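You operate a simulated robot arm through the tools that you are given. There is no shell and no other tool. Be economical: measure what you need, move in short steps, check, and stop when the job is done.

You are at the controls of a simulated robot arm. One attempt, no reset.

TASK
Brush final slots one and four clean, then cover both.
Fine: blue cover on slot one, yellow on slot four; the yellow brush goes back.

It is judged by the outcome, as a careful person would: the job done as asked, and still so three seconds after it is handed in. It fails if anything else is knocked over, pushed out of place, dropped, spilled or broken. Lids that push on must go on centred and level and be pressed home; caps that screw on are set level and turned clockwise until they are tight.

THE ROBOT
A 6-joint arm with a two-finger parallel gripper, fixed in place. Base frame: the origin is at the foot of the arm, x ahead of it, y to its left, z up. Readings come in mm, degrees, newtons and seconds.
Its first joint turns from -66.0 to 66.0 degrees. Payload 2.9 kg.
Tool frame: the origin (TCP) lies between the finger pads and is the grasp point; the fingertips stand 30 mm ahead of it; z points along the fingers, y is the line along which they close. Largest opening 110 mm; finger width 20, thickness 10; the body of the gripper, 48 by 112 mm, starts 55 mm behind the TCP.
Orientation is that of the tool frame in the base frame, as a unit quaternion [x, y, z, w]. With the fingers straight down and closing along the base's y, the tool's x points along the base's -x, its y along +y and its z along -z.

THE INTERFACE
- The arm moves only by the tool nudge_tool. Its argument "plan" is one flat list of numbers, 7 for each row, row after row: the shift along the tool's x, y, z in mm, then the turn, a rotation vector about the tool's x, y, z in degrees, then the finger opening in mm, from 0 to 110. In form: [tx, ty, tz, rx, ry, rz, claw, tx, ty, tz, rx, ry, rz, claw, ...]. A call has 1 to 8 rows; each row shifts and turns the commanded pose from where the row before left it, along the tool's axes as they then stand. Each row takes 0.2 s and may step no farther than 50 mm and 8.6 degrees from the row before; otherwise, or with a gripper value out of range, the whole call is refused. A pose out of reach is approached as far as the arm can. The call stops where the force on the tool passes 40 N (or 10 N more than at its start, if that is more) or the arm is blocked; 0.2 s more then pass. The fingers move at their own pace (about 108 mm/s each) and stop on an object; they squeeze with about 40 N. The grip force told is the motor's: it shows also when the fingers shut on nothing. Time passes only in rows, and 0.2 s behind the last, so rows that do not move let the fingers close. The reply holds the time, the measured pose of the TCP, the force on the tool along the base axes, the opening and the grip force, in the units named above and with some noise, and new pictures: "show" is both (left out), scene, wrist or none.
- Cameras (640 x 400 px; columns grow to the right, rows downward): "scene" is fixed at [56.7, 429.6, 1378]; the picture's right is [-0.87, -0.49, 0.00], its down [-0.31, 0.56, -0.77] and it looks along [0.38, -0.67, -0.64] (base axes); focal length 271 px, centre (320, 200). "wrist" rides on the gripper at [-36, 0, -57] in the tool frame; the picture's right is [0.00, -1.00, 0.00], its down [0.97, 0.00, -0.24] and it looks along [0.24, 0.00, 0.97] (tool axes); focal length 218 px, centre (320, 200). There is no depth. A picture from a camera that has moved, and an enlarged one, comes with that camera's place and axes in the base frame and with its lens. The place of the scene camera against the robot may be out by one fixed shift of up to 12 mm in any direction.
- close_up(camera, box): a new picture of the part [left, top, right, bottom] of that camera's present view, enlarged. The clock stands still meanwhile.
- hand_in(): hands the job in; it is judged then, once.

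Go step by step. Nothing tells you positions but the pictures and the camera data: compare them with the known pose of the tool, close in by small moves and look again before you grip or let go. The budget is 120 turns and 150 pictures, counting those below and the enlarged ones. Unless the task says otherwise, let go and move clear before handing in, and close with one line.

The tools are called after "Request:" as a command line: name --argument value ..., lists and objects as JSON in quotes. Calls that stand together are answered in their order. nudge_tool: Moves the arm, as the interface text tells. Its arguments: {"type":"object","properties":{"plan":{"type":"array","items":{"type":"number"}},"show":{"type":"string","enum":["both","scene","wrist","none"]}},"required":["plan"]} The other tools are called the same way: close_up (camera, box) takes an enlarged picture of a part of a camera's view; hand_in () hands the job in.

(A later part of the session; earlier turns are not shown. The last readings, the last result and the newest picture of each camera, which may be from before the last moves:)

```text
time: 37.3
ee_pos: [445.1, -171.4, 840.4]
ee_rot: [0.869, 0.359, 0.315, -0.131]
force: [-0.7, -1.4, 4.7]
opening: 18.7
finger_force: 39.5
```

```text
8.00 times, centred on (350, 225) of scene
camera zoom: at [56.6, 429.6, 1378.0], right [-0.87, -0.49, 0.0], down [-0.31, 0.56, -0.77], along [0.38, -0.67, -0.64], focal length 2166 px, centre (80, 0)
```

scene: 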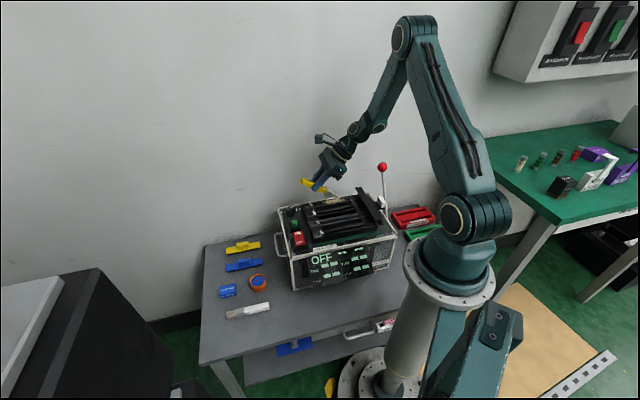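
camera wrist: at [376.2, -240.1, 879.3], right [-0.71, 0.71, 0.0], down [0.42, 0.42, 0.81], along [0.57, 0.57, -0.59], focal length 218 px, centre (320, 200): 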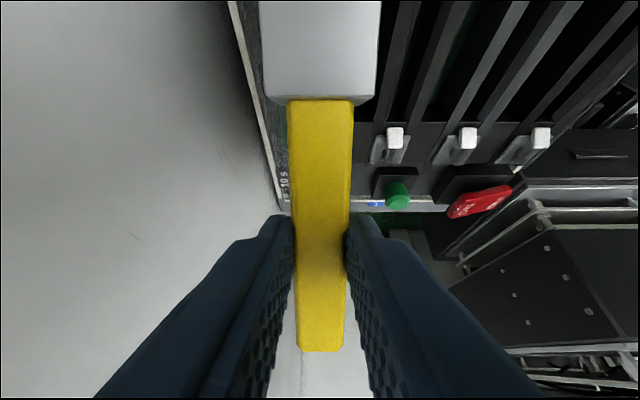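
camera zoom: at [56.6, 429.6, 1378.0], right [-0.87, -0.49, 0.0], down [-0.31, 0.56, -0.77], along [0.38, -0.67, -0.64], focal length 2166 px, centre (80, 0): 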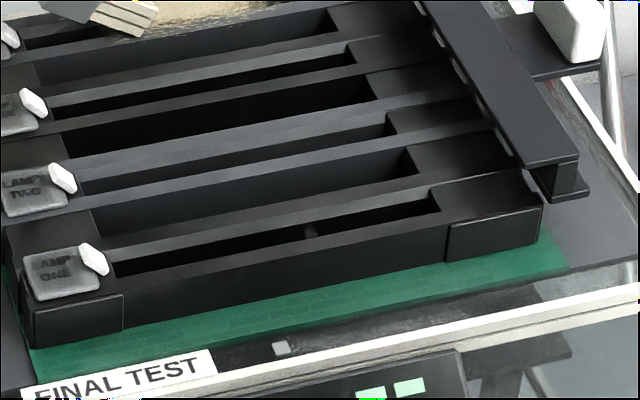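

Slot one is fully clean. Contact is now light on slot four, so I keep sweeping.

Request:
nudge_tool --plan '[-9.2, 0, -7.7, 0, 0, 0, 12, -9.2, 0, -7.7, 0, 0, 0, 12, -9.2, 0, -7.7, 0, 0, 0, 12, -9.2, 0, -7.7, 0, 0, 0, 12, -9.2, 0, -7.7, 0, 0, 0, 12, -9.2, 0, -7.7, 0, 0, 0, 12, -9.2, 0, -7.7, 0, 0, 0, 12, 9.2, 0, 7.7, 0, 0, 0, 12]' --show "none"

Request:
nudge_tool --plan '[9.2, 0, 7.7, 0, 0, 0, 12, 9.2, 0, 7.7, 0, 0, 0, 12, 9.2, 0, 7.7, 0, 0, 0, 12, 9.2, 0, 7.7, 0, 0, 0, 12, 9.2, 0, 7.7, 0, 0, 0, 12, 9.2, 0, 7.7, 0, 0, 0, 12, 0, 0, 0, 0, 0, 0, 12]' --show "none"

Request:
close_up --camera "scene" --box '[300, 180, 380, 230]'

```text
time: 39.1
ee_pos: [392.4, -221.8, 840.7]
ee_rot: [0.868, 0.36, 0.315, -0.13]
force: [0.8, 0.0, -0.5]
opening: 18.5
finger_force: 39.6
```

```text
time: 40.7
ee_pos: [444.9, -170.9, 841.5]
ee_rot: [0.869, 0.358, 0.316, -0.131]
force: [1.2, -0.5, -0.4]
opening: 18.4
finger_force: 39.7
```

```text
8.00 times, centred on (340, 205) of scene
camera zoom: at [56.7, 429.6, 1378.0], right [-0.87, -0.49, 0.0], down [-0.31, 0.56, -0.77], along [0.38, -0.67, -0.64], focal length 2166 px, centre (160, 160)
```

zoom: 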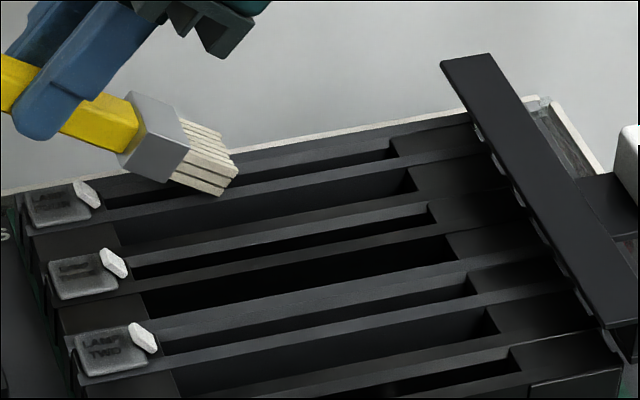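

Request:
nudge_tool --plan '[19.3, 0, -23, 0, 0, 0, 12, 25.7, 0, -30.6, 0, 0, 0, 12, 0, 0, 0, 0, -8, 0, 12, 0, 0, 0, 0, -8, 0, 12, 0, 0, 0, 0, -8, 0, 12, 0, 0, 0, 0, -8, 0, 12, 0, 0, 0, 0, -8, 0, 12]' --show "none"

Request:
close_up --camera "scene" --box '[300, 180, 380, 230]'

```text
time: 42.3
ee_pos: [445.5, -168.9, 911.2]
ee_rot: [0.924, 0.383, -0.002, 0.001]
force: [0.2, -0.4, -0.9]
opening: 18.3
finger_force: 40.2
```

```text
8.00 times, centred on (340, 205) of scene
camera zoom: at [56.7, 429.6, 1378.0], right [-0.87, -0.49, 0.0], down [-0.31, 0.56, -0.77], along [0.38, -0.67, -0.64], focal length 2166 px, centre (160, 160)
```

zoom: 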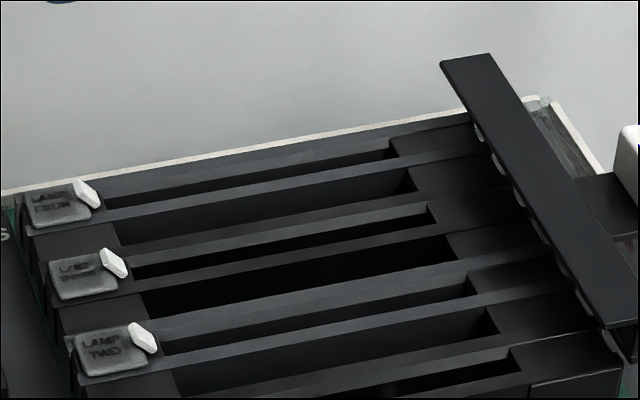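

Both slots are clean. I return the brush: back over its spot, then turn back.

Request:
nudge_tool --plan '[27.9, -36.1, 0, 0, 0, 0, 12, 27.9, -36.1, 0, 0, 0, 0, 12, 27.9, -36.1, 0, 0, 0, 0, 12, 27.9, -36.1, 0, 0, 0, 0, 12, 27.9, -36.1, 0, 0, 0, 0, 12, 27.9, -36.1, 0, 0, 0, 0, 12, 27.9, -36.1, 0, 0, 0, 0, 12, 27.9, -36.1, 0, 0, 0, 0, 12]' --show "none"

Request:
nudge_tool --plan '[0, 0, 0, 0, 0, -8.5, 12, 0, 0, 0, 0, 0, -8.5, 12, 0, 0, 0, 0, 0, -8.5, 12, 0, 0, 0, 0, 0, -8.5, 12, 0, 0, 0, 0, 0, -8.5, 12, 0, 0, 0, 0, 0, -8.5, 12, 0, 0, 0, 0, 0, -8.5, 12, 0, 0, 0, 0, 0, -8.5, 12]' --show "none"

Request:
nudge_tool --plan '[0, 0, 0, 0, 0, -8.5, 12, 0, 0, 0, 0, 0, -8.5, 12, 0, 0, 0, 0, 0, -8.5, 12, 0, 0, 0, 0, 0, -8.5, 12, 0, 0, 0, 0, 0, -8.5, 12, 0, 0, 0, 0, 0, -8.5, 12, 0, 0, 0, 0, 0, -8.5, 12, 0, 0, 0, 0, 0, -8.5, 12]' --show "none"

Request:
nudge_tool --plan '[0, 0, 0, 0, 0, -8.5, 12, 0, 0, 0, 0, 0, -8.5, 12, 0, 0, 0, 0, 0, -8.5, 12, 0, 0, 0, 0, 0, -8.5, 12, 0, 0, 0, 0, 0, -8.5, 12, 0, 0, 0, 0, 0, -1.7, 12]' --show "wrist"

```text
time: 44.1
ee_pos: [397.6, 192.8, 911.8]
ee_rot: [0.924, 0.383, -0.001, 0.001]
force: [-0.1, 0.5, -1.0]
opening: 18.3
finger_force: 39.9
```

```text
time: 45.9
ee_pos: [399.3, 190.4, 910.9]
ee_rot: [0.551, 0.835, 0.0, -0.001]
force: [0.4, -0.6, -0.5]
opening: 18.7
finger_force: 40.2
```

```text
time: 47.7
ee_pos: [398.3, 192.1, 911.9]
ee_rot: [-0.01, 1.0, 0.0, 0.0]
force: [0.7, -0.1, -0.6]
opening: 18.9
finger_force: 40.2
```

```text
time: 49.1
ee_pos: [398.8, 190.7, 910.1]
ee_rot: [-0.385, 0.923, -0.001, -0.001]
force: [-0.1, 0.4, -0.4]
opening: 18.8
finger_force: 40.2
camera wrist: at [424.6, 216.5, 967.2], right [0.71, -0.7, 0.0], down [-0.68, -0.69, 0.24], along [-0.17, -0.17, -0.97], focal length 218 px, centre (320, 200)
```

wrist: 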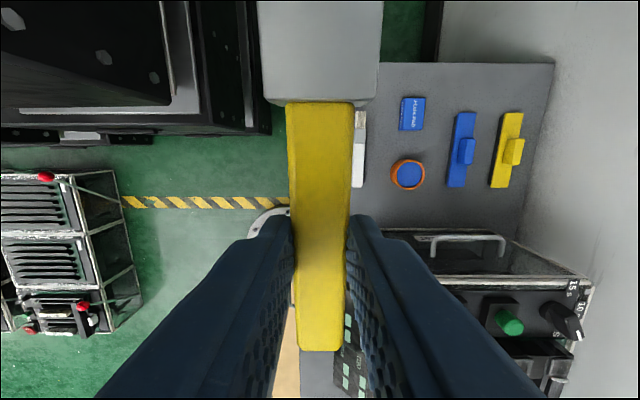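

The brush slipped a little in pitch, with the bristle end about 6° up. I descend most of the way, pitch to compensate, and compare.

Request:
nudge_tool --plan '[0, 0, 45, 0, 0, 0, 12, 0, 0, 45, 0, 0, 0, 12, 0, 0, 45, 0, 0, 0, 12, 0, 0, 45, 0, 0, 0, 12, 0, 0, 45, 0, 0, 0, 12, 0, 0, 40, 0, 0, 0, 12, 0, 0, 20, 0, 6, 0, 12]'

Request:
close_up --camera "scene" --box '[210, 290, 290, 350]'

```text
time: 50.7
ee_pos: [398.6, 191.2, 625.2]
ee_rot: [-0.384, 0.922, -0.02, -0.049]
force: [0.1, 0.0, 0.0]
opening: 18.6
finger_force: 39.5
camera wrist: at [428.1, 220.5, 678.4], right [0.71, -0.7, 0.0], down [-0.66, -0.67, 0.34], along [-0.24, -0.24, -0.94], focal length 218 px, centre (320, 200)
```

scene: 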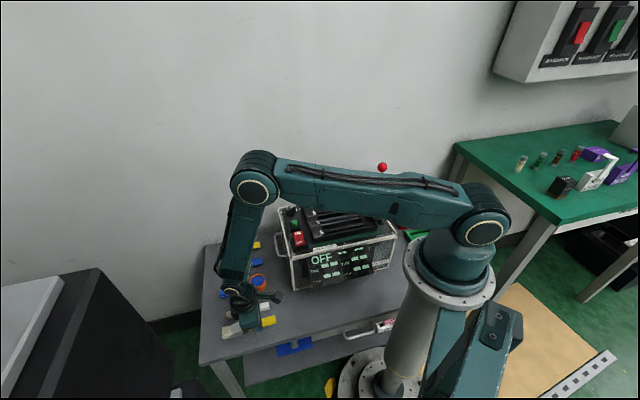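
wrist: 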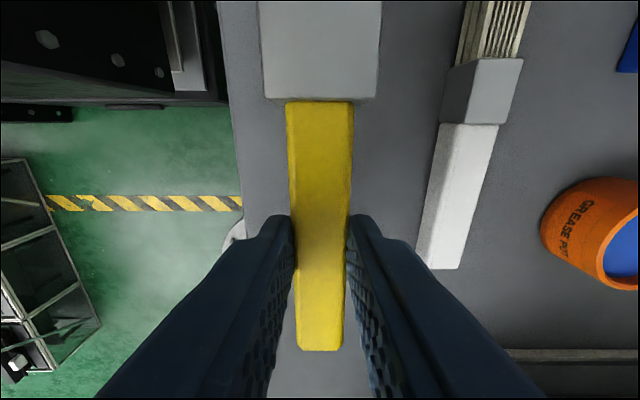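

```text
6.67 times, centred on (250, 320) of scene
camera zoom: at [56.7, 429.6, 1378.0], right [-0.87, -0.49, 0.0], down [-0.31, 0.56, -0.77], along [0.38, -0.67, -0.64], focal length 1805 px, centre (787, -600)
```

zoom: 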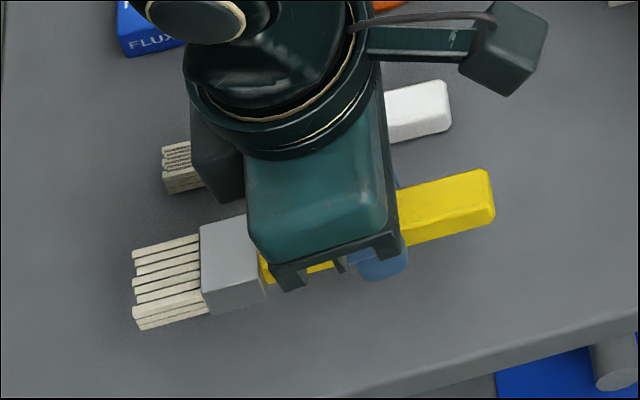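

Request:
nudge_tool --plan '[-5.5, 1.3, 15, 0, 0, 0, 12, -1, 0, 10, 0, 0, 0, 12, -0.4, 0, 4, 0, 0, 0, 12, -0.3, 0, 3, 0, 0, 0, 12, -0.2, 0, 2, 0, 0, 0, 12]' --show "wrist"

Request:
close_up --camera "scene" --box '[210, 290, 290, 350]'

```text
time: 51.9
ee_pos: [399.0, 195.8, 590.7]
ee_rot: [-0.384, 0.922, -0.02, -0.048]
force: [-4.0, -2.6, 16.4]
opening: 18.6
finger_force: 40.0
camera wrist: at [429.5, 224.8, 644.6], right [0.71, -0.7, 0.0], down [-0.66, -0.67, 0.34], along [-0.24, -0.24, -0.94], focal length 218 px, centre (320, 200)
```

wrist: 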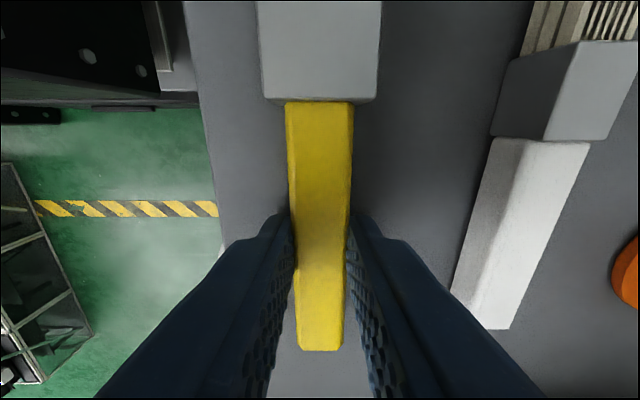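

```text
6.67 times, centred on (250, 320) of scene
camera zoom: at [56.4, 429.5, 1378.1], right [-0.87, -0.49, 0.0], down [-0.31, 0.56, -0.77], along [0.38, -0.67, -0.64], focal length 1805 px, centre (787, -600)
```

zoom: 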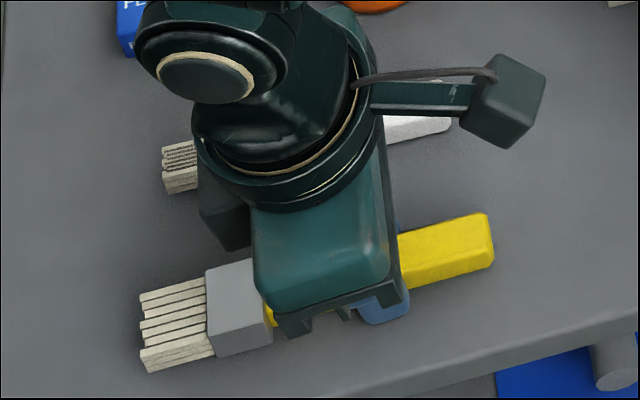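

Contact was made and the brush is at its original place. Releasing and rising.

Request:
nudge_tool --plan '[0, 0, 0, 0, 0, 0, 30, 0, 0, 0, 0, 0, 0, 50, 0, 0, 0, 0, 0, 0, 50, 0, 0, -20, 0, 0, 0, 50, 4, 0, -40, 0, -6, 0, 50, 0, 0, -45, 0, 0, 0, 50, 0, 0, -45, 0, 0, 0, 50]' --show "wrist"

Request:
close_up --camera "scene" --box '[210, 290, 290, 350]'

```text
time: 53.5
ee_pos: [399.5, 196.0, 739.4]
ee_rot: [-0.385, 0.923, 0.0, -0.001]
force: [0.9, 0.0, 0.5]
opening: 50.1
finger_force: 0.1
camera wrist: at [424.9, 221.6, 797.1], right [0.71, -0.7, 0.0], down [-0.68, -0.69, 0.24], along [-0.17, -0.17, -0.97], focal length 218 px, centre (320, 200)
```

wrist: 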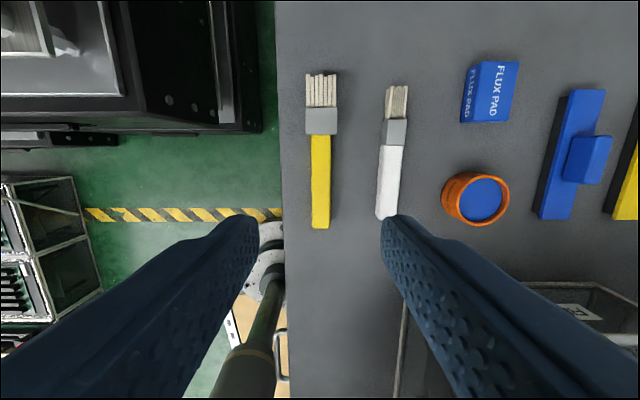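

```text
6.67 times, centred on (250, 320) of scene
camera zoom: at [56.7, 429.6, 1378.0], right [-0.87, -0.49, 0.0], down [-0.31, 0.56, -0.77], along [0.38, -0.67, -0.64], focal length 1805 px, centre (787, -600)
```

zoom: 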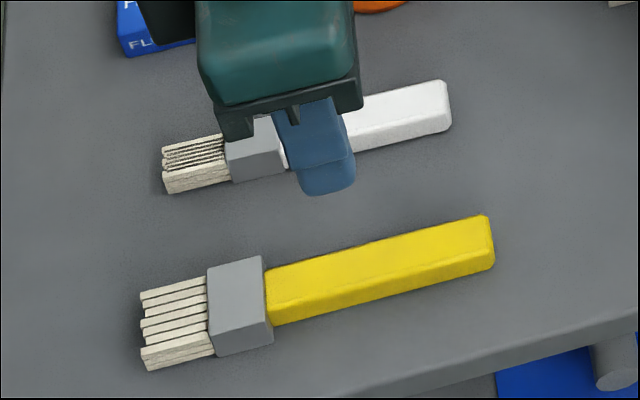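

The brush is back in place. Next is the blue cover at about (585,45).

Request:
nudge_tool --plan '[-4, -40, 0, 0, 0, 0, 50, -4, -40, 0, 0, 0, 0, 50, -4, -40, 0, 0, 0, 0, 50, -4, -40, 0, 0, 0, 0, 50, -4, -40, 0, 0, 0, 0, 50, -3, -38, 0, 0, 0, 0, 60]'

```text
time: 54.9
ee_pos: [587.1, 45.4, 740.9]
ee_rot: [-0.384, 0.923, 0.0, -0.001]
force: [0.1, 0.0, 0.2]
opening: 59.9
finger_force: 0.1
camera wrist: at [612.7, 70.7, 797.6], right [0.71, -0.7, 0.0], down [-0.68, -0.69, 0.24], along [-0.17, -0.17, -0.97], focal length 218 px, centre (320, 200)
```

scene: 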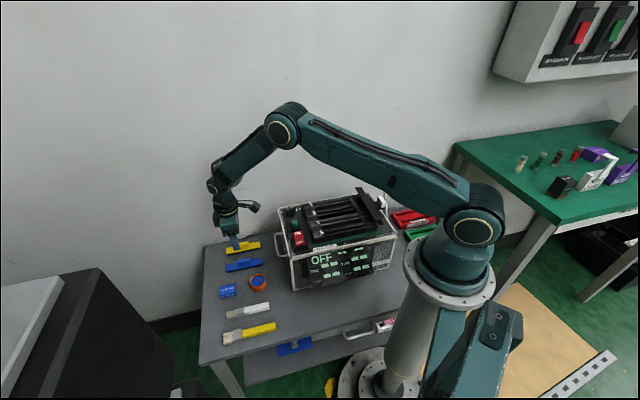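
wrist: 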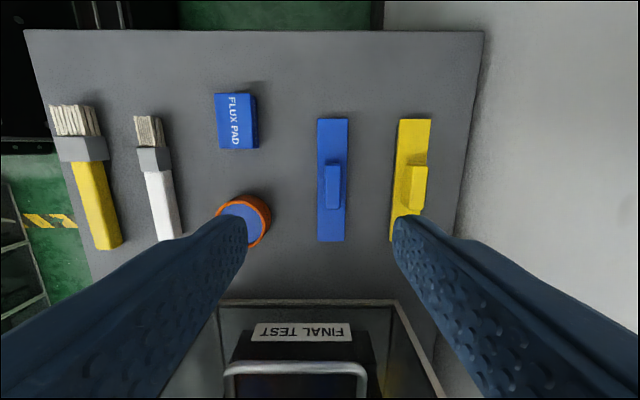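

Request:
nudge_tool --plan '[0, -6, 25, 0, 0, 0, 45, 0, -5.5, 25, 0, 0, 0, 40, 0, 0, 25, 0, 0, 0, 40]' --show "wrist"

Request:
close_up --camera "scene" --box '[205, 225, 285, 285]'

```text
time: 55.7
ee_pos: [596.2, 36.5, 666.0]
ee_rot: [-0.384, 0.923, -0.001, -0.001]
force: [-0.5, -0.2, 0.4]
opening: 40.1
finger_force: 0.0
camera wrist: at [621.6, 62.0, 724.0], right [0.71, -0.7, 0.0], down [-0.68, -0.69, 0.24], along [-0.17, -0.17, -0.97], focal length 218 px, centre (320, 200)
```

wrist: 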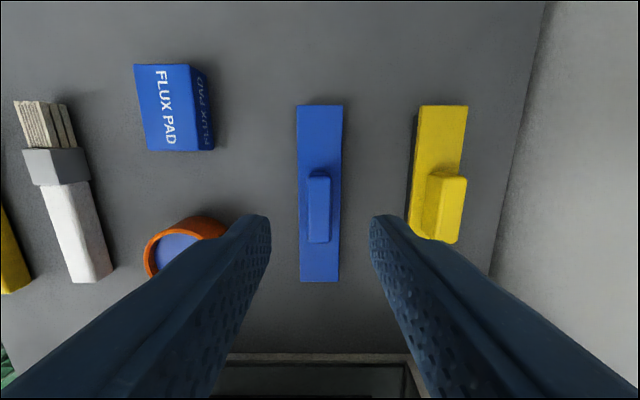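

```text
6.67 times, centred on (245, 255) of scene
camera zoom: at [56.7, 429.6, 1378.0], right [-0.87, -0.49, 0.0], down [-0.31, 0.56, -0.77], along [0.38, -0.67, -0.64], focal length 1805 px, centre (820, -167)
```

zoom: 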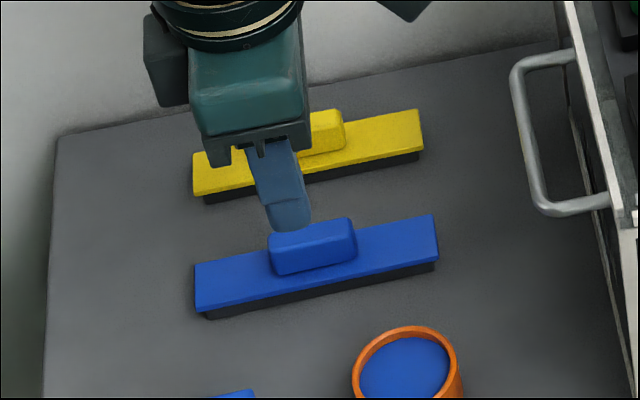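

Request:
nudge_tool --plan '[0, 0, 25, 0, 0, 0, 40, 0, 0, 21, 0, 0, 0, 40]' --show "wrist"

Request:
close_up --camera "scene" --box '[215, 240, 275, 285]'

```text
time: 56.3
ee_pos: [596.0, 36.6, 619.3]
ee_rot: [-0.384, 0.923, -0.001, 0.0]
force: [0.5, 0.3, 0.7]
opening: 40.1
finger_force: 0.1
camera wrist: at [620.4, 62.3, 676.4], right [0.71, -0.7, 0.0], down [-0.68, -0.69, 0.24], along [-0.17, -0.17, -0.97], focal length 218 px, centre (320, 200)
```

wrist: 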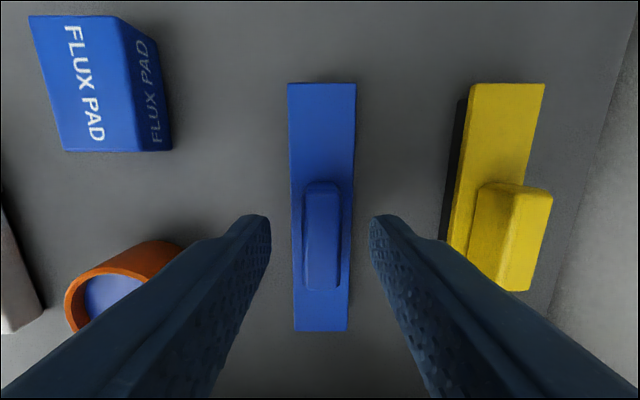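

```text
8.89 times, centred on (245, 262) of scene
camera zoom: at [56.7, 429.6, 1378.0], right [-0.87, -0.49, 0.0], down [-0.31, 0.56, -0.77], along [0.38, -0.67, -0.64], focal length 2407 px, centre (987, -356)
```

zoom: 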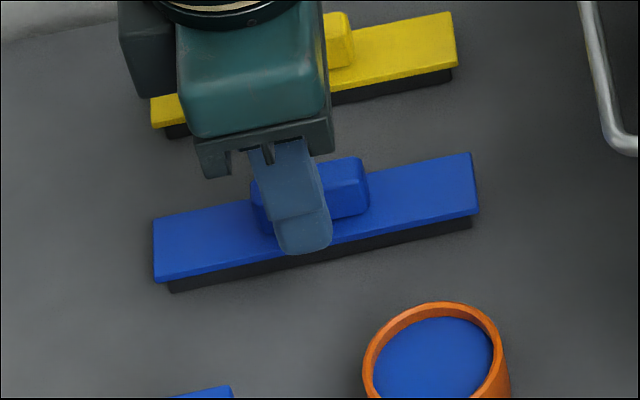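

Request:
nudge_tool --plan '[0, 0, 6, 0, 0, 0, 40, 0, 0, 4, 0, 0, 0, 40, 0, 0, 0, 0, 0, 0, 20, 0, 0, 0, 0, 0, 0, 8, 0, 0, 0, 0, 0, 0, 8]' --show "wrist"

Request:
close_up --camera "scene" --box '[215, 240, 275, 285]'

```text
time: 57.5
ee_pos: [594.1, 36.2, 609.4]
ee_rot: [-0.385, 0.923, -0.001, 0.0]
force: [0.6, -0.8, 1.5]
opening: 14.7
finger_force: 40.0
camera wrist: at [620.2, 62.6, 666.5], right [0.71, -0.7, 0.0], down [-0.68, -0.69, 0.24], along [-0.17, -0.17, -0.97], focal length 218 px, centre (320, 200)
```

wrist: 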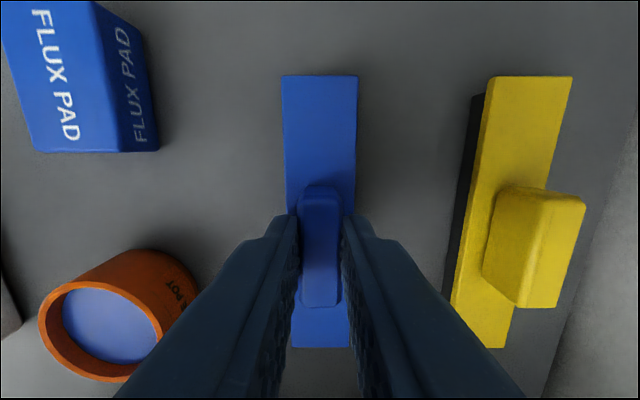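

```text
8.89 times, centred on (245, 262) of scene
camera zoom: at [56.7, 429.6, 1378.0], right [-0.87, -0.49, 0.0], down [-0.31, 0.56, -0.77], along [0.38, -0.67, -0.64], focal length 2407 px, centre (987, -356)
```

zoom: 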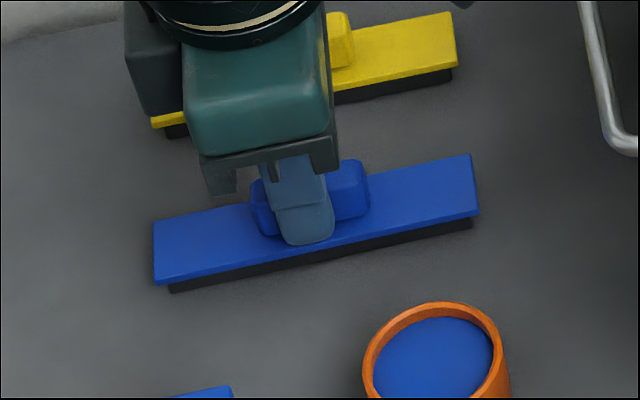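

Cover gripped (knob 14.7 mm). I lift and carry it high to above slot one.

Request:
nudge_tool --plan '[0, 0, -10, 0, 0, 0, 8, 0, 0, -40, 0, 0, 0, 8, 0, 0, -45, 0, 0, 0, 8, 0, 0, -45, 0, 0, 0, 8, 0, 0, -45, 0, 0, 0, 8, 0, 0, -45, 0, 0, 0, 8, 0, 0, -40, 0, 0, 0, 8]' --show "wrist"

Request:
nudge_tool --plan '[41.5, 12.2, 0, 0, 0, 0, 8, 41.5, 12.2, 0, 0, 0, 0, 8, 41.5, 12.2, 0, 0, 0, 0, 8, 41.5, 12.2, 0, 0, 0, 0, 8, 41.5, 12.2, 0, 0, 0, 0, 8, 41.5, 12.2, 0, 0, 0, 0, 8, 41.5, 12.2, 0, 0, 0, 0, 8, 41.5, 12.2, 0, 0, 0, 0, 8]'

Request:
close_up --camera "scene" --box '[290, 170, 400, 250]'

```text
time: 59.1
ee_pos: [595.8, 39.6, 879.5]
ee_rot: [-0.384, 0.923, 0.0, -0.001]
force: [-0.6, -0.1, 0.3]
opening: 14.3
finger_force: 39.7
camera wrist: at [621.8, 63.2, 937.5], right [0.71, -0.7, 0.0], down [-0.68, -0.69, 0.24], along [-0.17, -0.17, -0.97], focal length 218 px, centre (320, 200)
```

wrist: 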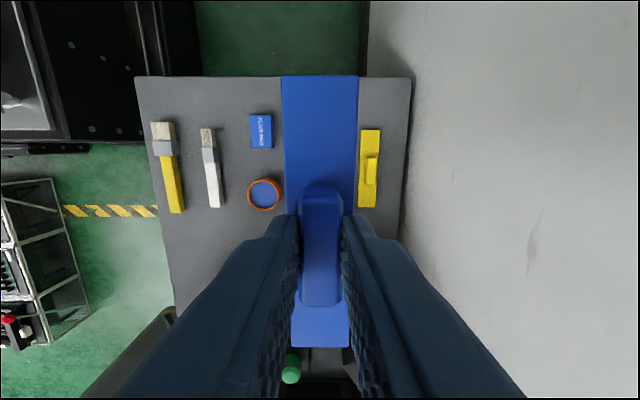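

```text
time: 60.9
ee_pos: [292.3, -129.5, 881.5]
ee_rot: [-0.383, 0.924, -0.001, -0.001]
force: [-1.1, 0.1, -0.1]
opening: 14.6
finger_force: 40.0
camera wrist: at [316.5, -104.1, 939.5], right [0.71, -0.7, 0.0], down [-0.68, -0.69, 0.24], along [-0.17, -0.17, -0.97], focal length 218 px, centre (320, 200)
```

scene: 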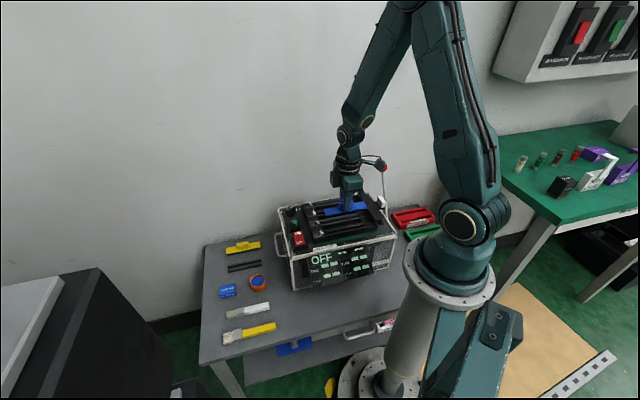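
wrist: 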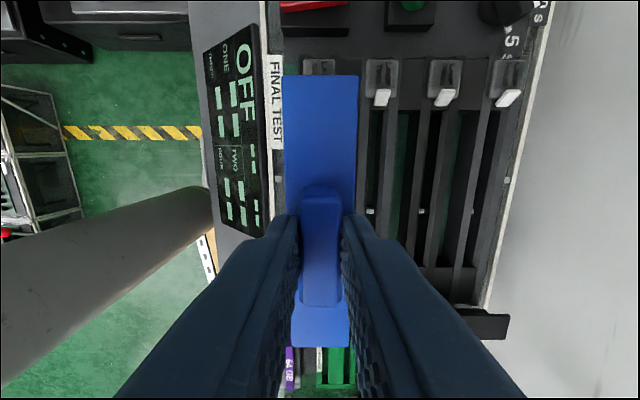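

```text
5.00 times, centred on (345, 210) of scene
camera zoom: at [56.7, 429.7, 1378.0], right [-0.87, -0.49, 0.0], down [-0.31, 0.56, -0.77], along [0.38, -0.67, -0.64], focal length 1354 px, centre (195, 150)
```

zoom: 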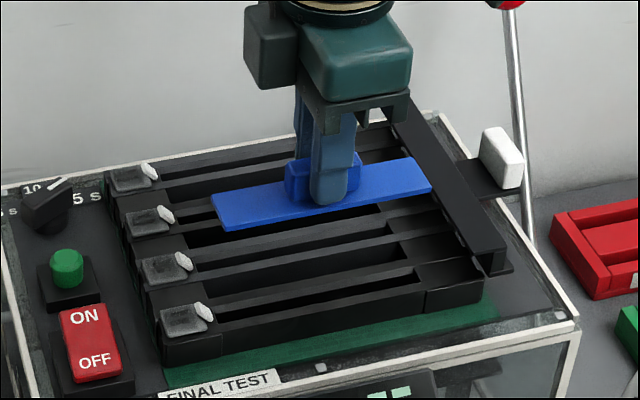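

Dark strips remain on the table where the blue cover was, so I check those.

Request:
close_up --camera "scene" --box '[210, 235, 280, 285]'

Request:
close_up --camera "wrist" --box '[350, 40, 530, 340]'

```text
8.00 times, centred on (245, 260) of scene
camera zoom: at [56.7, 429.7, 1378.0], right [-0.87, -0.49, 0.0], down [-0.31, 0.56, -0.77], along [0.38, -0.67, -0.64], focal length 2166 px, centre (920, -280)
```

zoom: 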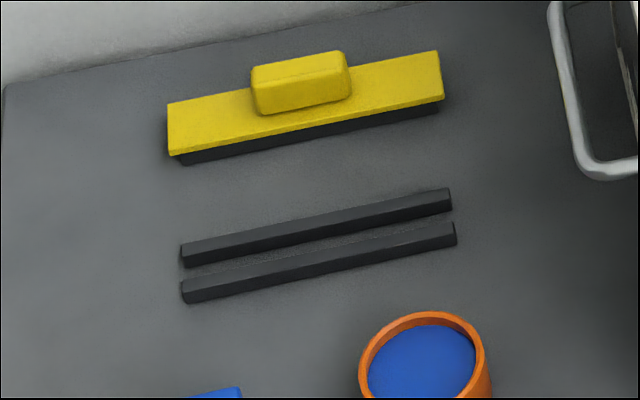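

```text
1.33 times, centred on (440, 190) of wrist
camera zoom: at [316.5, -104.1, 939.5], right [0.71, -0.7, 0.0], down [-0.68, -0.69, 0.24], along [-0.17, -0.17, -0.97], focal length 291 px, centre (160, 213)
```

zoom: 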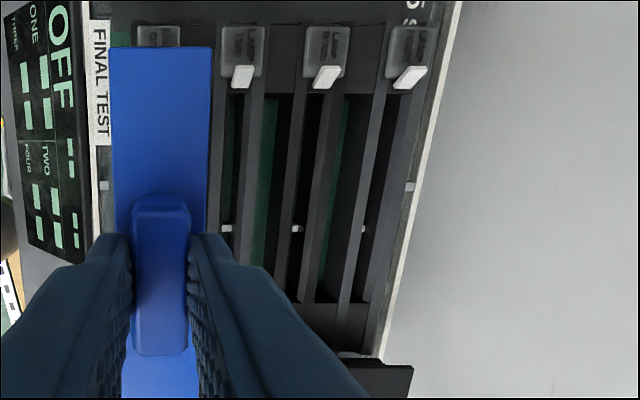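

Those are just the support rails the cover rested on. Zooming in on the lanes to find the slot centreline against the nubs.

Request:
close_up --camera "wrist" --box '[355, 50, 455, 112]'

Request:
close_up --camera "wrist" --box '[380, 200, 520, 330]'

Request:
close_up --camera "scene" --box '[315, 210, 375, 250]'

```text
6.40 times, centred on (405, 81) of wrist
camera zoom: at [316.5, -104.1, 939.5], right [0.71, -0.7, 0.0], down [-0.68, -0.69, 0.24], along [-0.17, -0.17, -0.97], focal length 1397 px, centre (-224, 962)
```

zoom: 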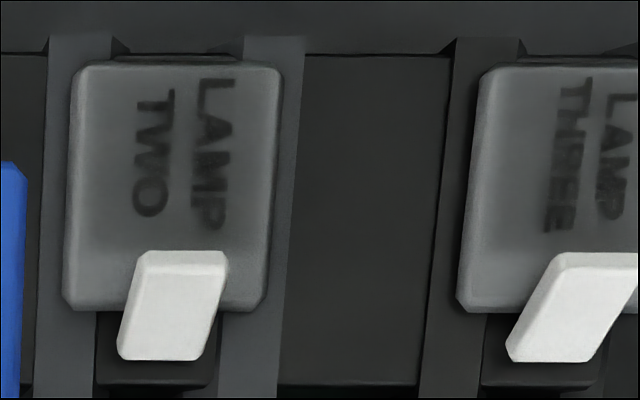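

```text
3.08 times, centred on (450, 265) of wrist
camera zoom: at [316.5, -104.1, 939.5], right [0.71, -0.7, 0.0], down [-0.68, -0.69, 0.24], along [-0.17, -0.17, -0.97], focal length 672 px, centre (-80, 0)
```

zoom: 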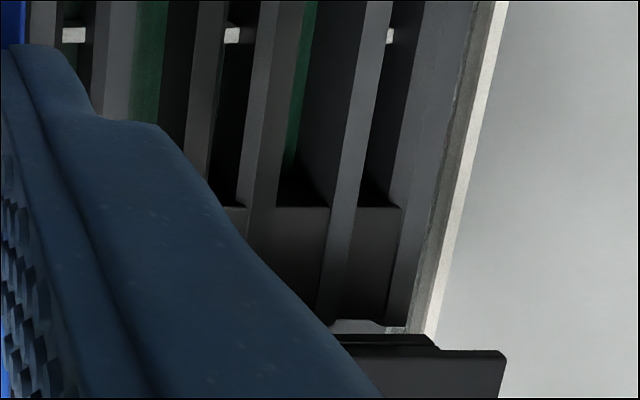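

```text
10.00 times, centred on (345, 230) of scene
camera zoom: at [56.7, 429.7, 1378.0], right [-0.87, -0.49, 0.0], down [-0.31, 0.56, -0.77], along [0.38, -0.67, -0.64], focal length 2708 px, centre (70, -100)
```

zoom: 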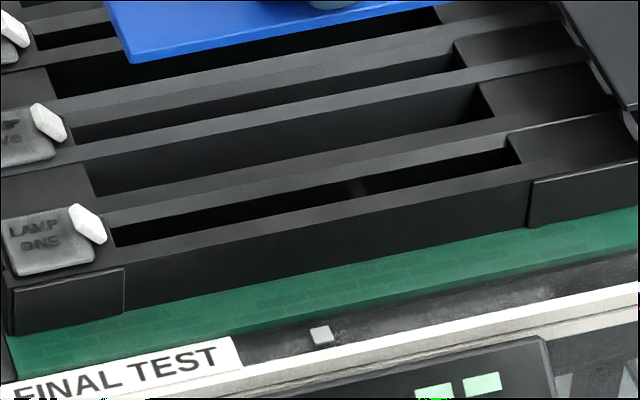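

The channel centre is about 1 mm to the left and about 1.5 mm ahead of the current cover centre, with rails at z≈763. I correct and descend to just above it.

Request:
nudge_tool --plan '[1.7, 1, 20, 0, 0, 0, 8, 0, 0, 20, 0, 0, 0, 8, 0, 0, 20, 0, 0, 0, 8, 0, 0, 0, 0, 0, 0, 8]' --show "wrist"

Request:
close_up --camera "scene" --box '[315, 195, 395, 250]'

Request:
close_up --camera "wrist" --box '[250, 20, 450, 130]'

```text
time: 61.9
ee_pos: [290.0, -129.5, 820.5]
ee_rot: [-0.384, 0.923, 0.0, -0.001]
force: [-0.4, 0.2, 0.7]
opening: 14.4
finger_force: 39.9
camera wrist: at [315.2, -105.7, 878.3], right [0.71, -0.7, 0.0], down [-0.68, -0.69, 0.24], along [-0.17, -0.17, -0.97], focal length 218 px, centre (320, 200)
```

wrist: 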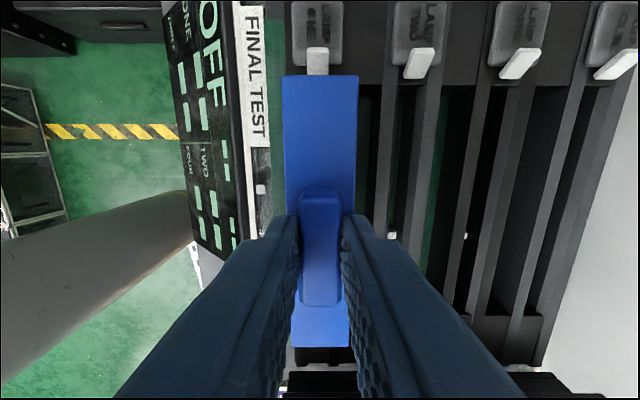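

```text
7.27 times, centred on (355, 222) of scene
camera zoom: at [56.7, 429.6, 1378.0], right [-0.87, -0.49, 0.0], down [-0.31, 0.56, -0.77], along [0.38, -0.67, -0.64], focal length 1969 px, centre (66, 36)
```

zoom: 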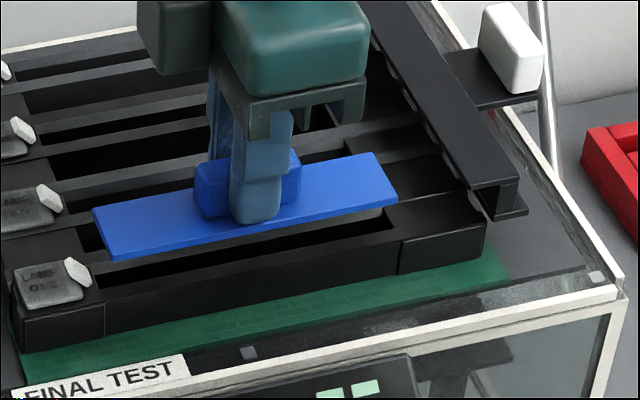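

```text
3.20 times, centred on (350, 75) of wrist
camera zoom: at [315.2, -105.7, 878.3], right [0.71, -0.7, 0.0], down [-0.68, -0.69, 0.24], along [-0.17, -0.17, -0.97], focal length 698 px, centre (224, 600)
```

zoom: 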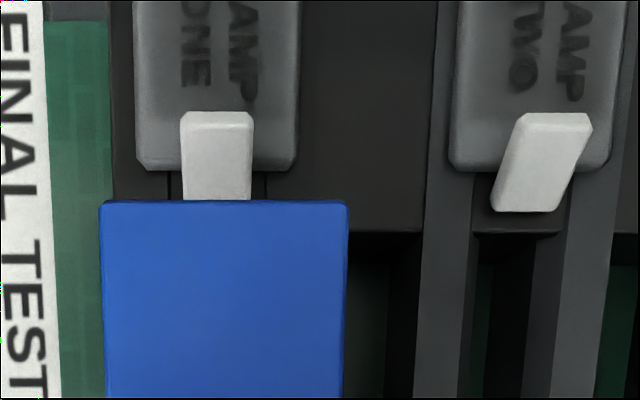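

Alignment needs about 0.9 mm more to the left; lengthwise it is centred. Lowering gently.

Request:
nudge_tool --plan '[0, 0.9, 5, 0, 0, 0, 8, 0, 0, 4, 0, 0, 0, 8, 0, 0, 3, 0, 0, 0, 8, 0, 0, 0, 0, 0, 0, 8]' --show "wrist"

Request:
close_up --camera "scene" --box '[315, 200, 385, 250]'

Request:
close_up --camera "wrist" --box '[250, 0, 450, 110]'

```text
time: 62.9
ee_pos: [288.3, -129.6, 808.5]
ee_rot: [-0.383, 0.924, 0.0, 0.0]
force: [-0.8, 0.1, 1.0]
opening: 14.2
finger_force: 40.6
camera wrist: at [314.7, -104.6, 865.4], right [0.71, -0.7, 0.0], down [-0.68, -0.69, 0.24], along [-0.17, -0.17, -0.97], focal length 218 px, centre (320, 200)
```

wrist: 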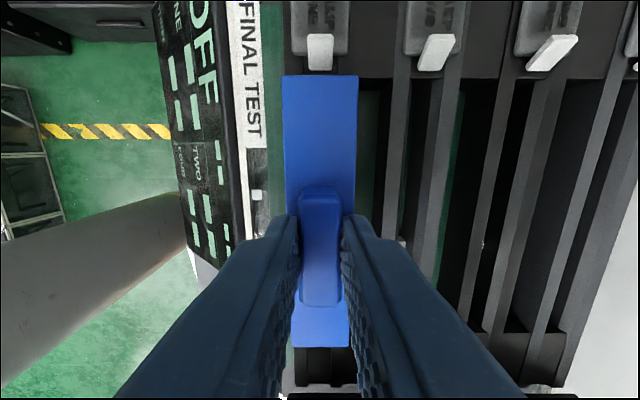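

```text
8.00 times, centred on (350, 225) of scene
camera zoom: at [56.7, 429.6, 1378.0], right [-0.87, -0.49, 0.0], down [-0.31, 0.56, -0.77], along [0.38, -0.67, -0.64], focal length 2166 px, centre (80, 0)
```

zoom: 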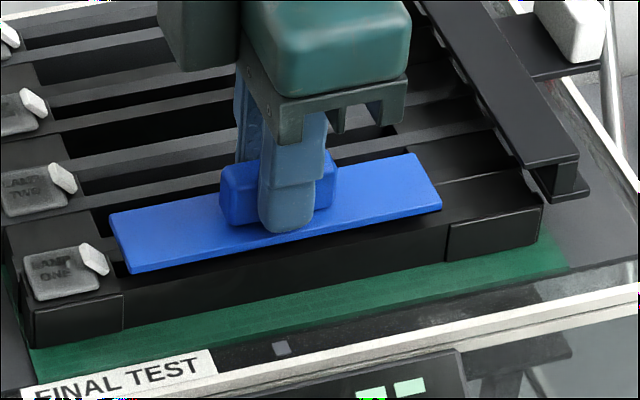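

```text
3.20 times, centred on (350, 55) of wrist
camera zoom: at [314.7, -104.6, 865.4], right [0.71, -0.7, 0.0], down [-0.68, -0.69, 0.24], along [-0.17, -0.17, -0.97], focal length 698 px, centre (224, 664)
```

zoom: 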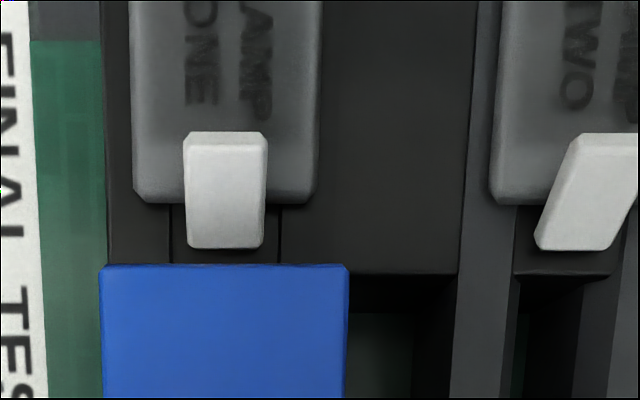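

Centred laterally and lengthwise. Continuing down to seat it.

Request:
nudge_tool --plan '[0, 0, 3, 0, 0, 0, 8, 0, 0, 2, 0, 0, 0, 8, 0, 0, 1.5, 0, 0, 0, 8, 0, 0, 0, 0, 0, 0, 8]' --show "none"

Request:
close_up --camera "scene" --box '[315, 200, 385, 250]'

```text
time: 63.9
ee_pos: [289.8, -130.4, 801.1]
ee_rot: [-0.385, 0.923, 0.0, -0.001]
force: [0.3, 0.1, -0.4]
opening: 14.6
finger_force: 40.1
```

```text
8.00 times, centred on (350, 225) of scene
camera zoom: at [56.7, 429.6, 1378.0], right [-0.87, -0.49, 0.0], down [-0.31, 0.56, -0.77], along [0.38, -0.67, -0.64], focal length 2166 px, centre (80, 0)
```

zoom: 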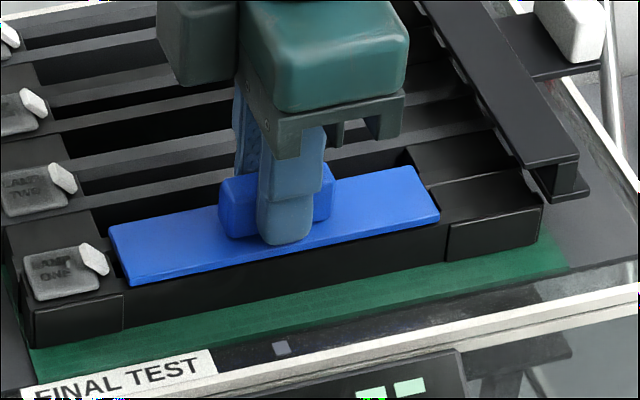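

Request:
nudge_tool --plan '[0, 0, 1.5, 0, 0, 0, 8, 0, 0, 1.5, 0, 0, 0, 8, 0, 0, 1.5, 0, 0, 0, 8, 0, 0, 0, 0, 0, 0, 8]' --show "none"

Request:
close_up --camera "scene" --box '[315, 200, 385, 250]'

```text
time: 64.9
ee_pos: [289.6, -129.5, 796.9]
ee_rot: [-0.385, 0.923, -0.001, 0.0]
force: [-3.4, -2.6, 27.6]
opening: 14.2
finger_force: 40.2
```

```text
8.00 times, centred on (350, 225) of scene
camera zoom: at [56.3, 429.7, 1378.0], right [-0.87, -0.49, 0.0], down [-0.31, 0.56, -0.77], along [0.38, -0.67, -0.64], focal length 2166 px, centre (80, 0)
```

zoom: 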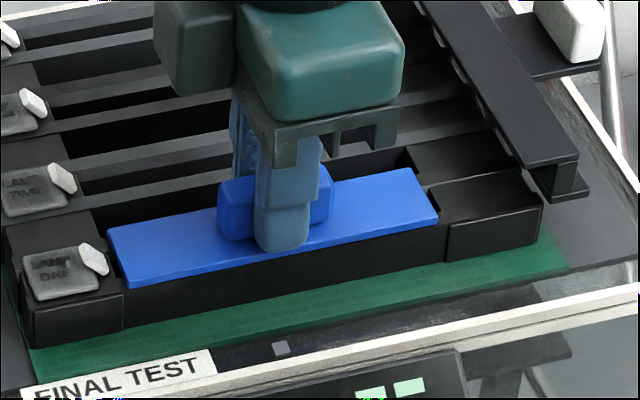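

Firm contact (27 N) with the plate sitting on the rails. Releasing and rising to inspect.

Request:
nudge_tool --plan '[0, 0, -0.8, 0, 0, 0, 8, 0, 0, 0, 0, 0, 0, 20, 0, 0, 0, 0, 0, 0, 30, 0, 0, 0, 0, 0, 0, 30, 0, 0, -20, 0, 0, 0, 30, 0, 0, -40, 0, 0, 0, 30]' --show "wrist"

Request:
close_up --camera "scene" --box '[315, 200, 385, 250]'

Request:
close_up --camera "wrist" --box '[240, 30, 400, 330]'

```text
time: 66.3
ee_pos: [288.0, -129.6, 856.3]
ee_rot: [-0.385, 0.923, 0.0, -0.001]
force: [-0.1, -0.4, 0.4]
opening: 29.8
finger_force: 0.0
camera wrist: at [314.0, -104.3, 913.5], right [0.71, -0.7, 0.0], down [-0.68, -0.69, 0.24], along [-0.17, -0.17, -0.97], focal length 218 px, centre (320, 200)
```

wrist: 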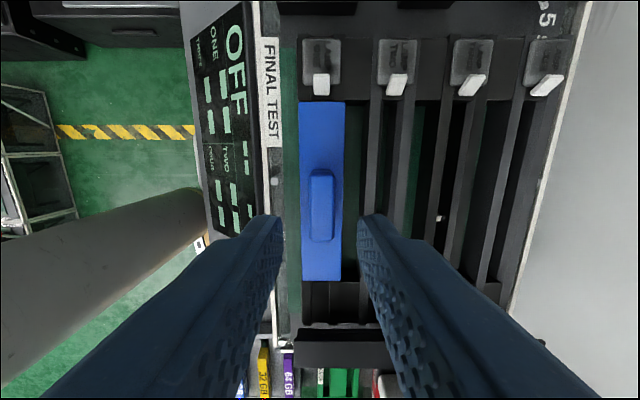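

```text
8.00 times, centred on (350, 225) of scene
camera zoom: at [56.7, 429.6, 1378.0], right [-0.87, -0.49, 0.0], down [-0.31, 0.56, -0.77], along [0.38, -0.67, -0.64], focal length 2166 px, centre (80, 0)
```

zoom: 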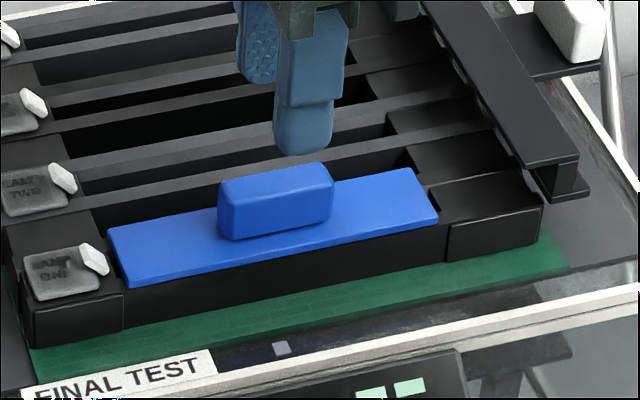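

```text
1.33 times, centred on (320, 180) of wrist
camera zoom: at [314.0, -104.3, 913.5], right [0.71, -0.7, 0.0], down [-0.68, -0.69, 0.24], along [-0.17, -0.17, -0.97], focal length 291 px, centre (320, 227)
```

zoom: 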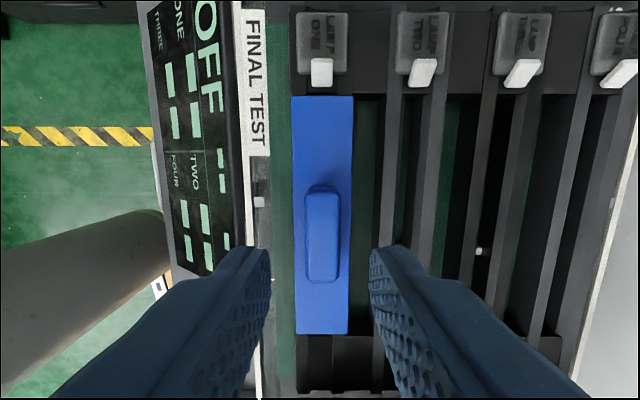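

Seated and centred. For certainty I press it home with closed fingers on the knob.

Request:
nudge_tool --plan '[2, 0, 15, 0, 0, 0, 0, 0, 0, 15, 0, 0, 0, 0, 0, 0, 8, 0, 0, 0, 0, 0, 0, 3, 0, 0, 0, 0, 0, 0, 2, 0, 0, 0, 0, 0, 0, 2, 0, 0, 0, 0, 0, 0, 2, 0, 0, 0, 0, 0, 0, 2, 0, 0, 0, 0]' --show "none"

```text
time: 67.4
ee_pos: [286.9, -131.4, 818.3]
ee_rot: [-0.384, 0.923, 0.0, 0.0]
force: [-3.4, -0.2, 15.3]
opening: 0.0
finger_force: 37.9
stopped in row 5: the force on the tool passed its limit (the readings are from after the stop); the commanded pose is now the measured one
```

Pressed firmly. Now to the yellow cover at about (651,-18).

Request:
nudge_tool --plan '[0, 0, -30, 0, 0, 0, 20, 0, 0, -35, 0, 0, 0, 40]' --show "none"

Request:
nudge_tool --plan '[-42, -22.4, 0, 0, 0, 0, 40, -42, -22.4, 0, 0, 0, 0, 40, -42, -22.4, 0, 0, 0, 0, 40, -42, -22.4, 0, 0, 0, 0, 40, -42, -22.4, 0, 0, 0, 0, 40, -42, -22.4, 0, 0, 0, 0, 40, -42, -22.4, 0, 0, 0, 0, 40, -42, -22.4, 0, 0, 0, 0, 40]'

```text
time: 68.0
ee_pos: [287.5, -130.5, 882.0]
ee_rot: [-0.384, 0.923, -0.002, 0.0]
force: [0.5, -0.1, -0.7]
opening: 40.2
finger_force: 0.1
```

```text
time: 69.8
ee_pos: [649.3, -16.2, 880.1]
ee_rot: [-0.384, 0.923, 0.0, 0.0]
force: [-0.1, -0.6, -0.1]
opening: 40.1
finger_force: 0.1
camera wrist: at [675.5, 8.1, 936.9], right [0.71, -0.7, 0.0], down [-0.68, -0.69, 0.24], along [-0.17, -0.17, -0.97], focal length 218 px, centre (320, 200)
```

scene: 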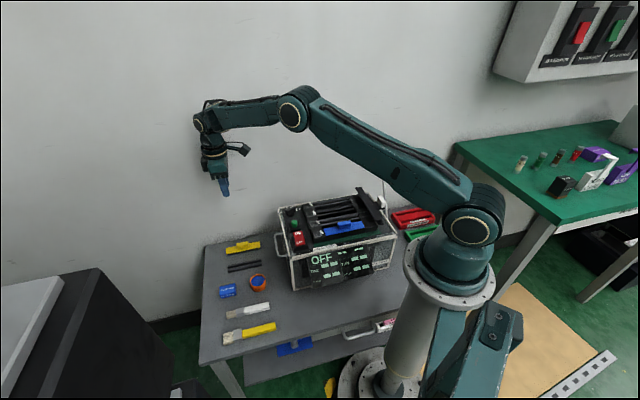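
wrist: 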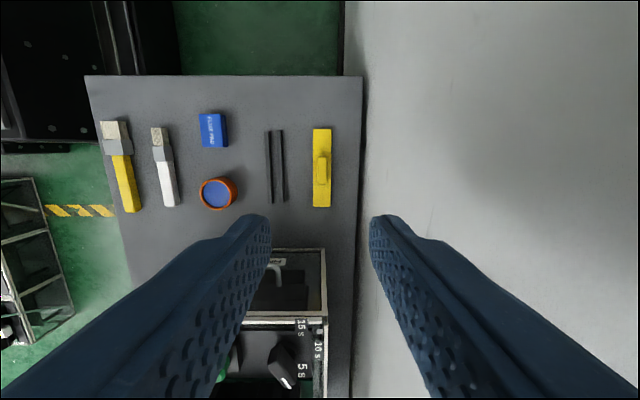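

Request:
nudge_tool --plan '[0, -1, 45, 0, 0, 0, 40, 0, 0, 45, 0, 0, 0, 40, 0, 0, 45, 0, 0, 0, 40, 0, 0, 45, 0, 0, 0, 40, 0, 0, 34, 0, 0, 0, 40]' --show "wrist"

```text
time: 71.0
ee_pos: [650.9, -19.8, 667.7]
ee_rot: [-0.384, 0.923, 0.0, 0.0]
force: [-0.6, -0.6, 0.1]
opening: 39.8
finger_force: 0.0
camera wrist: at [675.8, 5.1, 725.1], right [0.71, -0.7, 0.0], down [-0.68, -0.69, 0.24], along [-0.17, -0.17, -0.97], focal length 218 px, centre (320, 200)
```

wrist: 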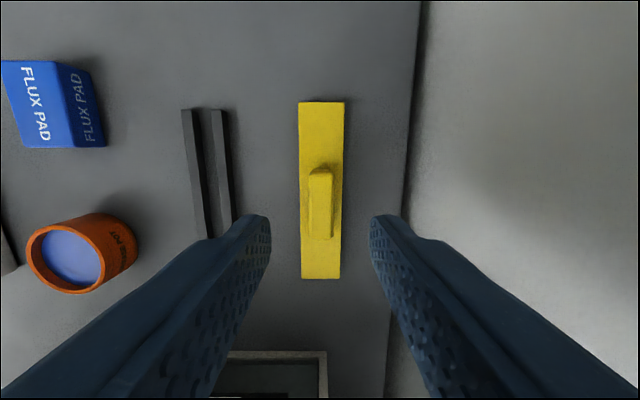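

Request:
nudge_tool --plan '[0, 0, 25, 0, 0, 0, 40, 0, 0, 20, 0, 0, 0, 40, 0, 0, 9, 0, 0, 0, 40, 0, 0, 4, 0, 0, 0, 40]' --show "wrist"

```text
time: 72.0
ee_pos: [637.9, -21.1, 615.4]
ee_rot: [-0.384, 0.923, 0.0, -0.001]
force: [-0.5, -0.6, -0.4]
opening: 39.9
finger_force: 0.2
out of reach, approached as far as the arm can: row 1, 2
camera wrist: at [662.8, 4.8, 672.7], right [0.71, -0.7, 0.0], down [-0.68, -0.69, 0.24], along [-0.17, -0.17, -0.97], focal length 218 px, centre (320, 200)
```

wrist: 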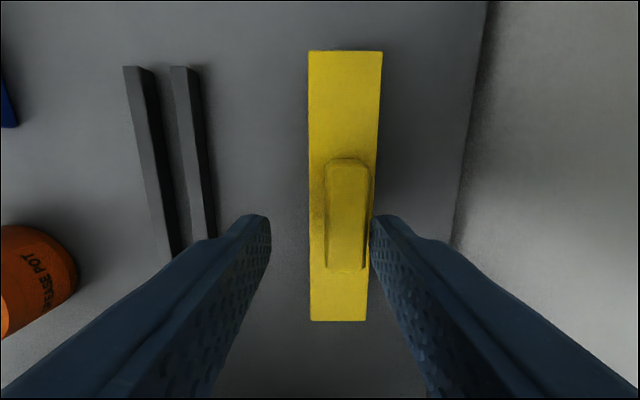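

Straight down at this radius is just out of reach. I raise, pitch the fingers outward by 14°, and approach again.

Request:
nudge_tool --plan '[0, 0, -20, 0, 0, 0, 40, 0, 0, -20, 0, 0, 0, 40, 0, 0, 0, 0, -7, 0, 40, 0, 0, 0, 0, -7, 0, 40]' --show "wrist"

```text
time: 73.0
ee_pos: [639.4, -20.0, 655.7]
ee_rot: [-0.381, 0.916, 0.046, 0.112]
force: [0.3, 1.2, 0.7]
opening: 40.2
finger_force: 0.1
camera wrist: at [654.9, -5.2, 720.1], right [0.71, -0.71, 0.0], down [-0.71, -0.71, 0.0], along [0.0, 0.0, -1.0], focal length 218 px, centre (320, 200)
```

wrist: 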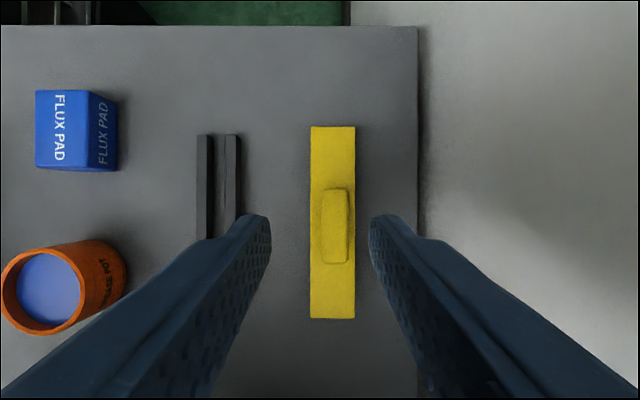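

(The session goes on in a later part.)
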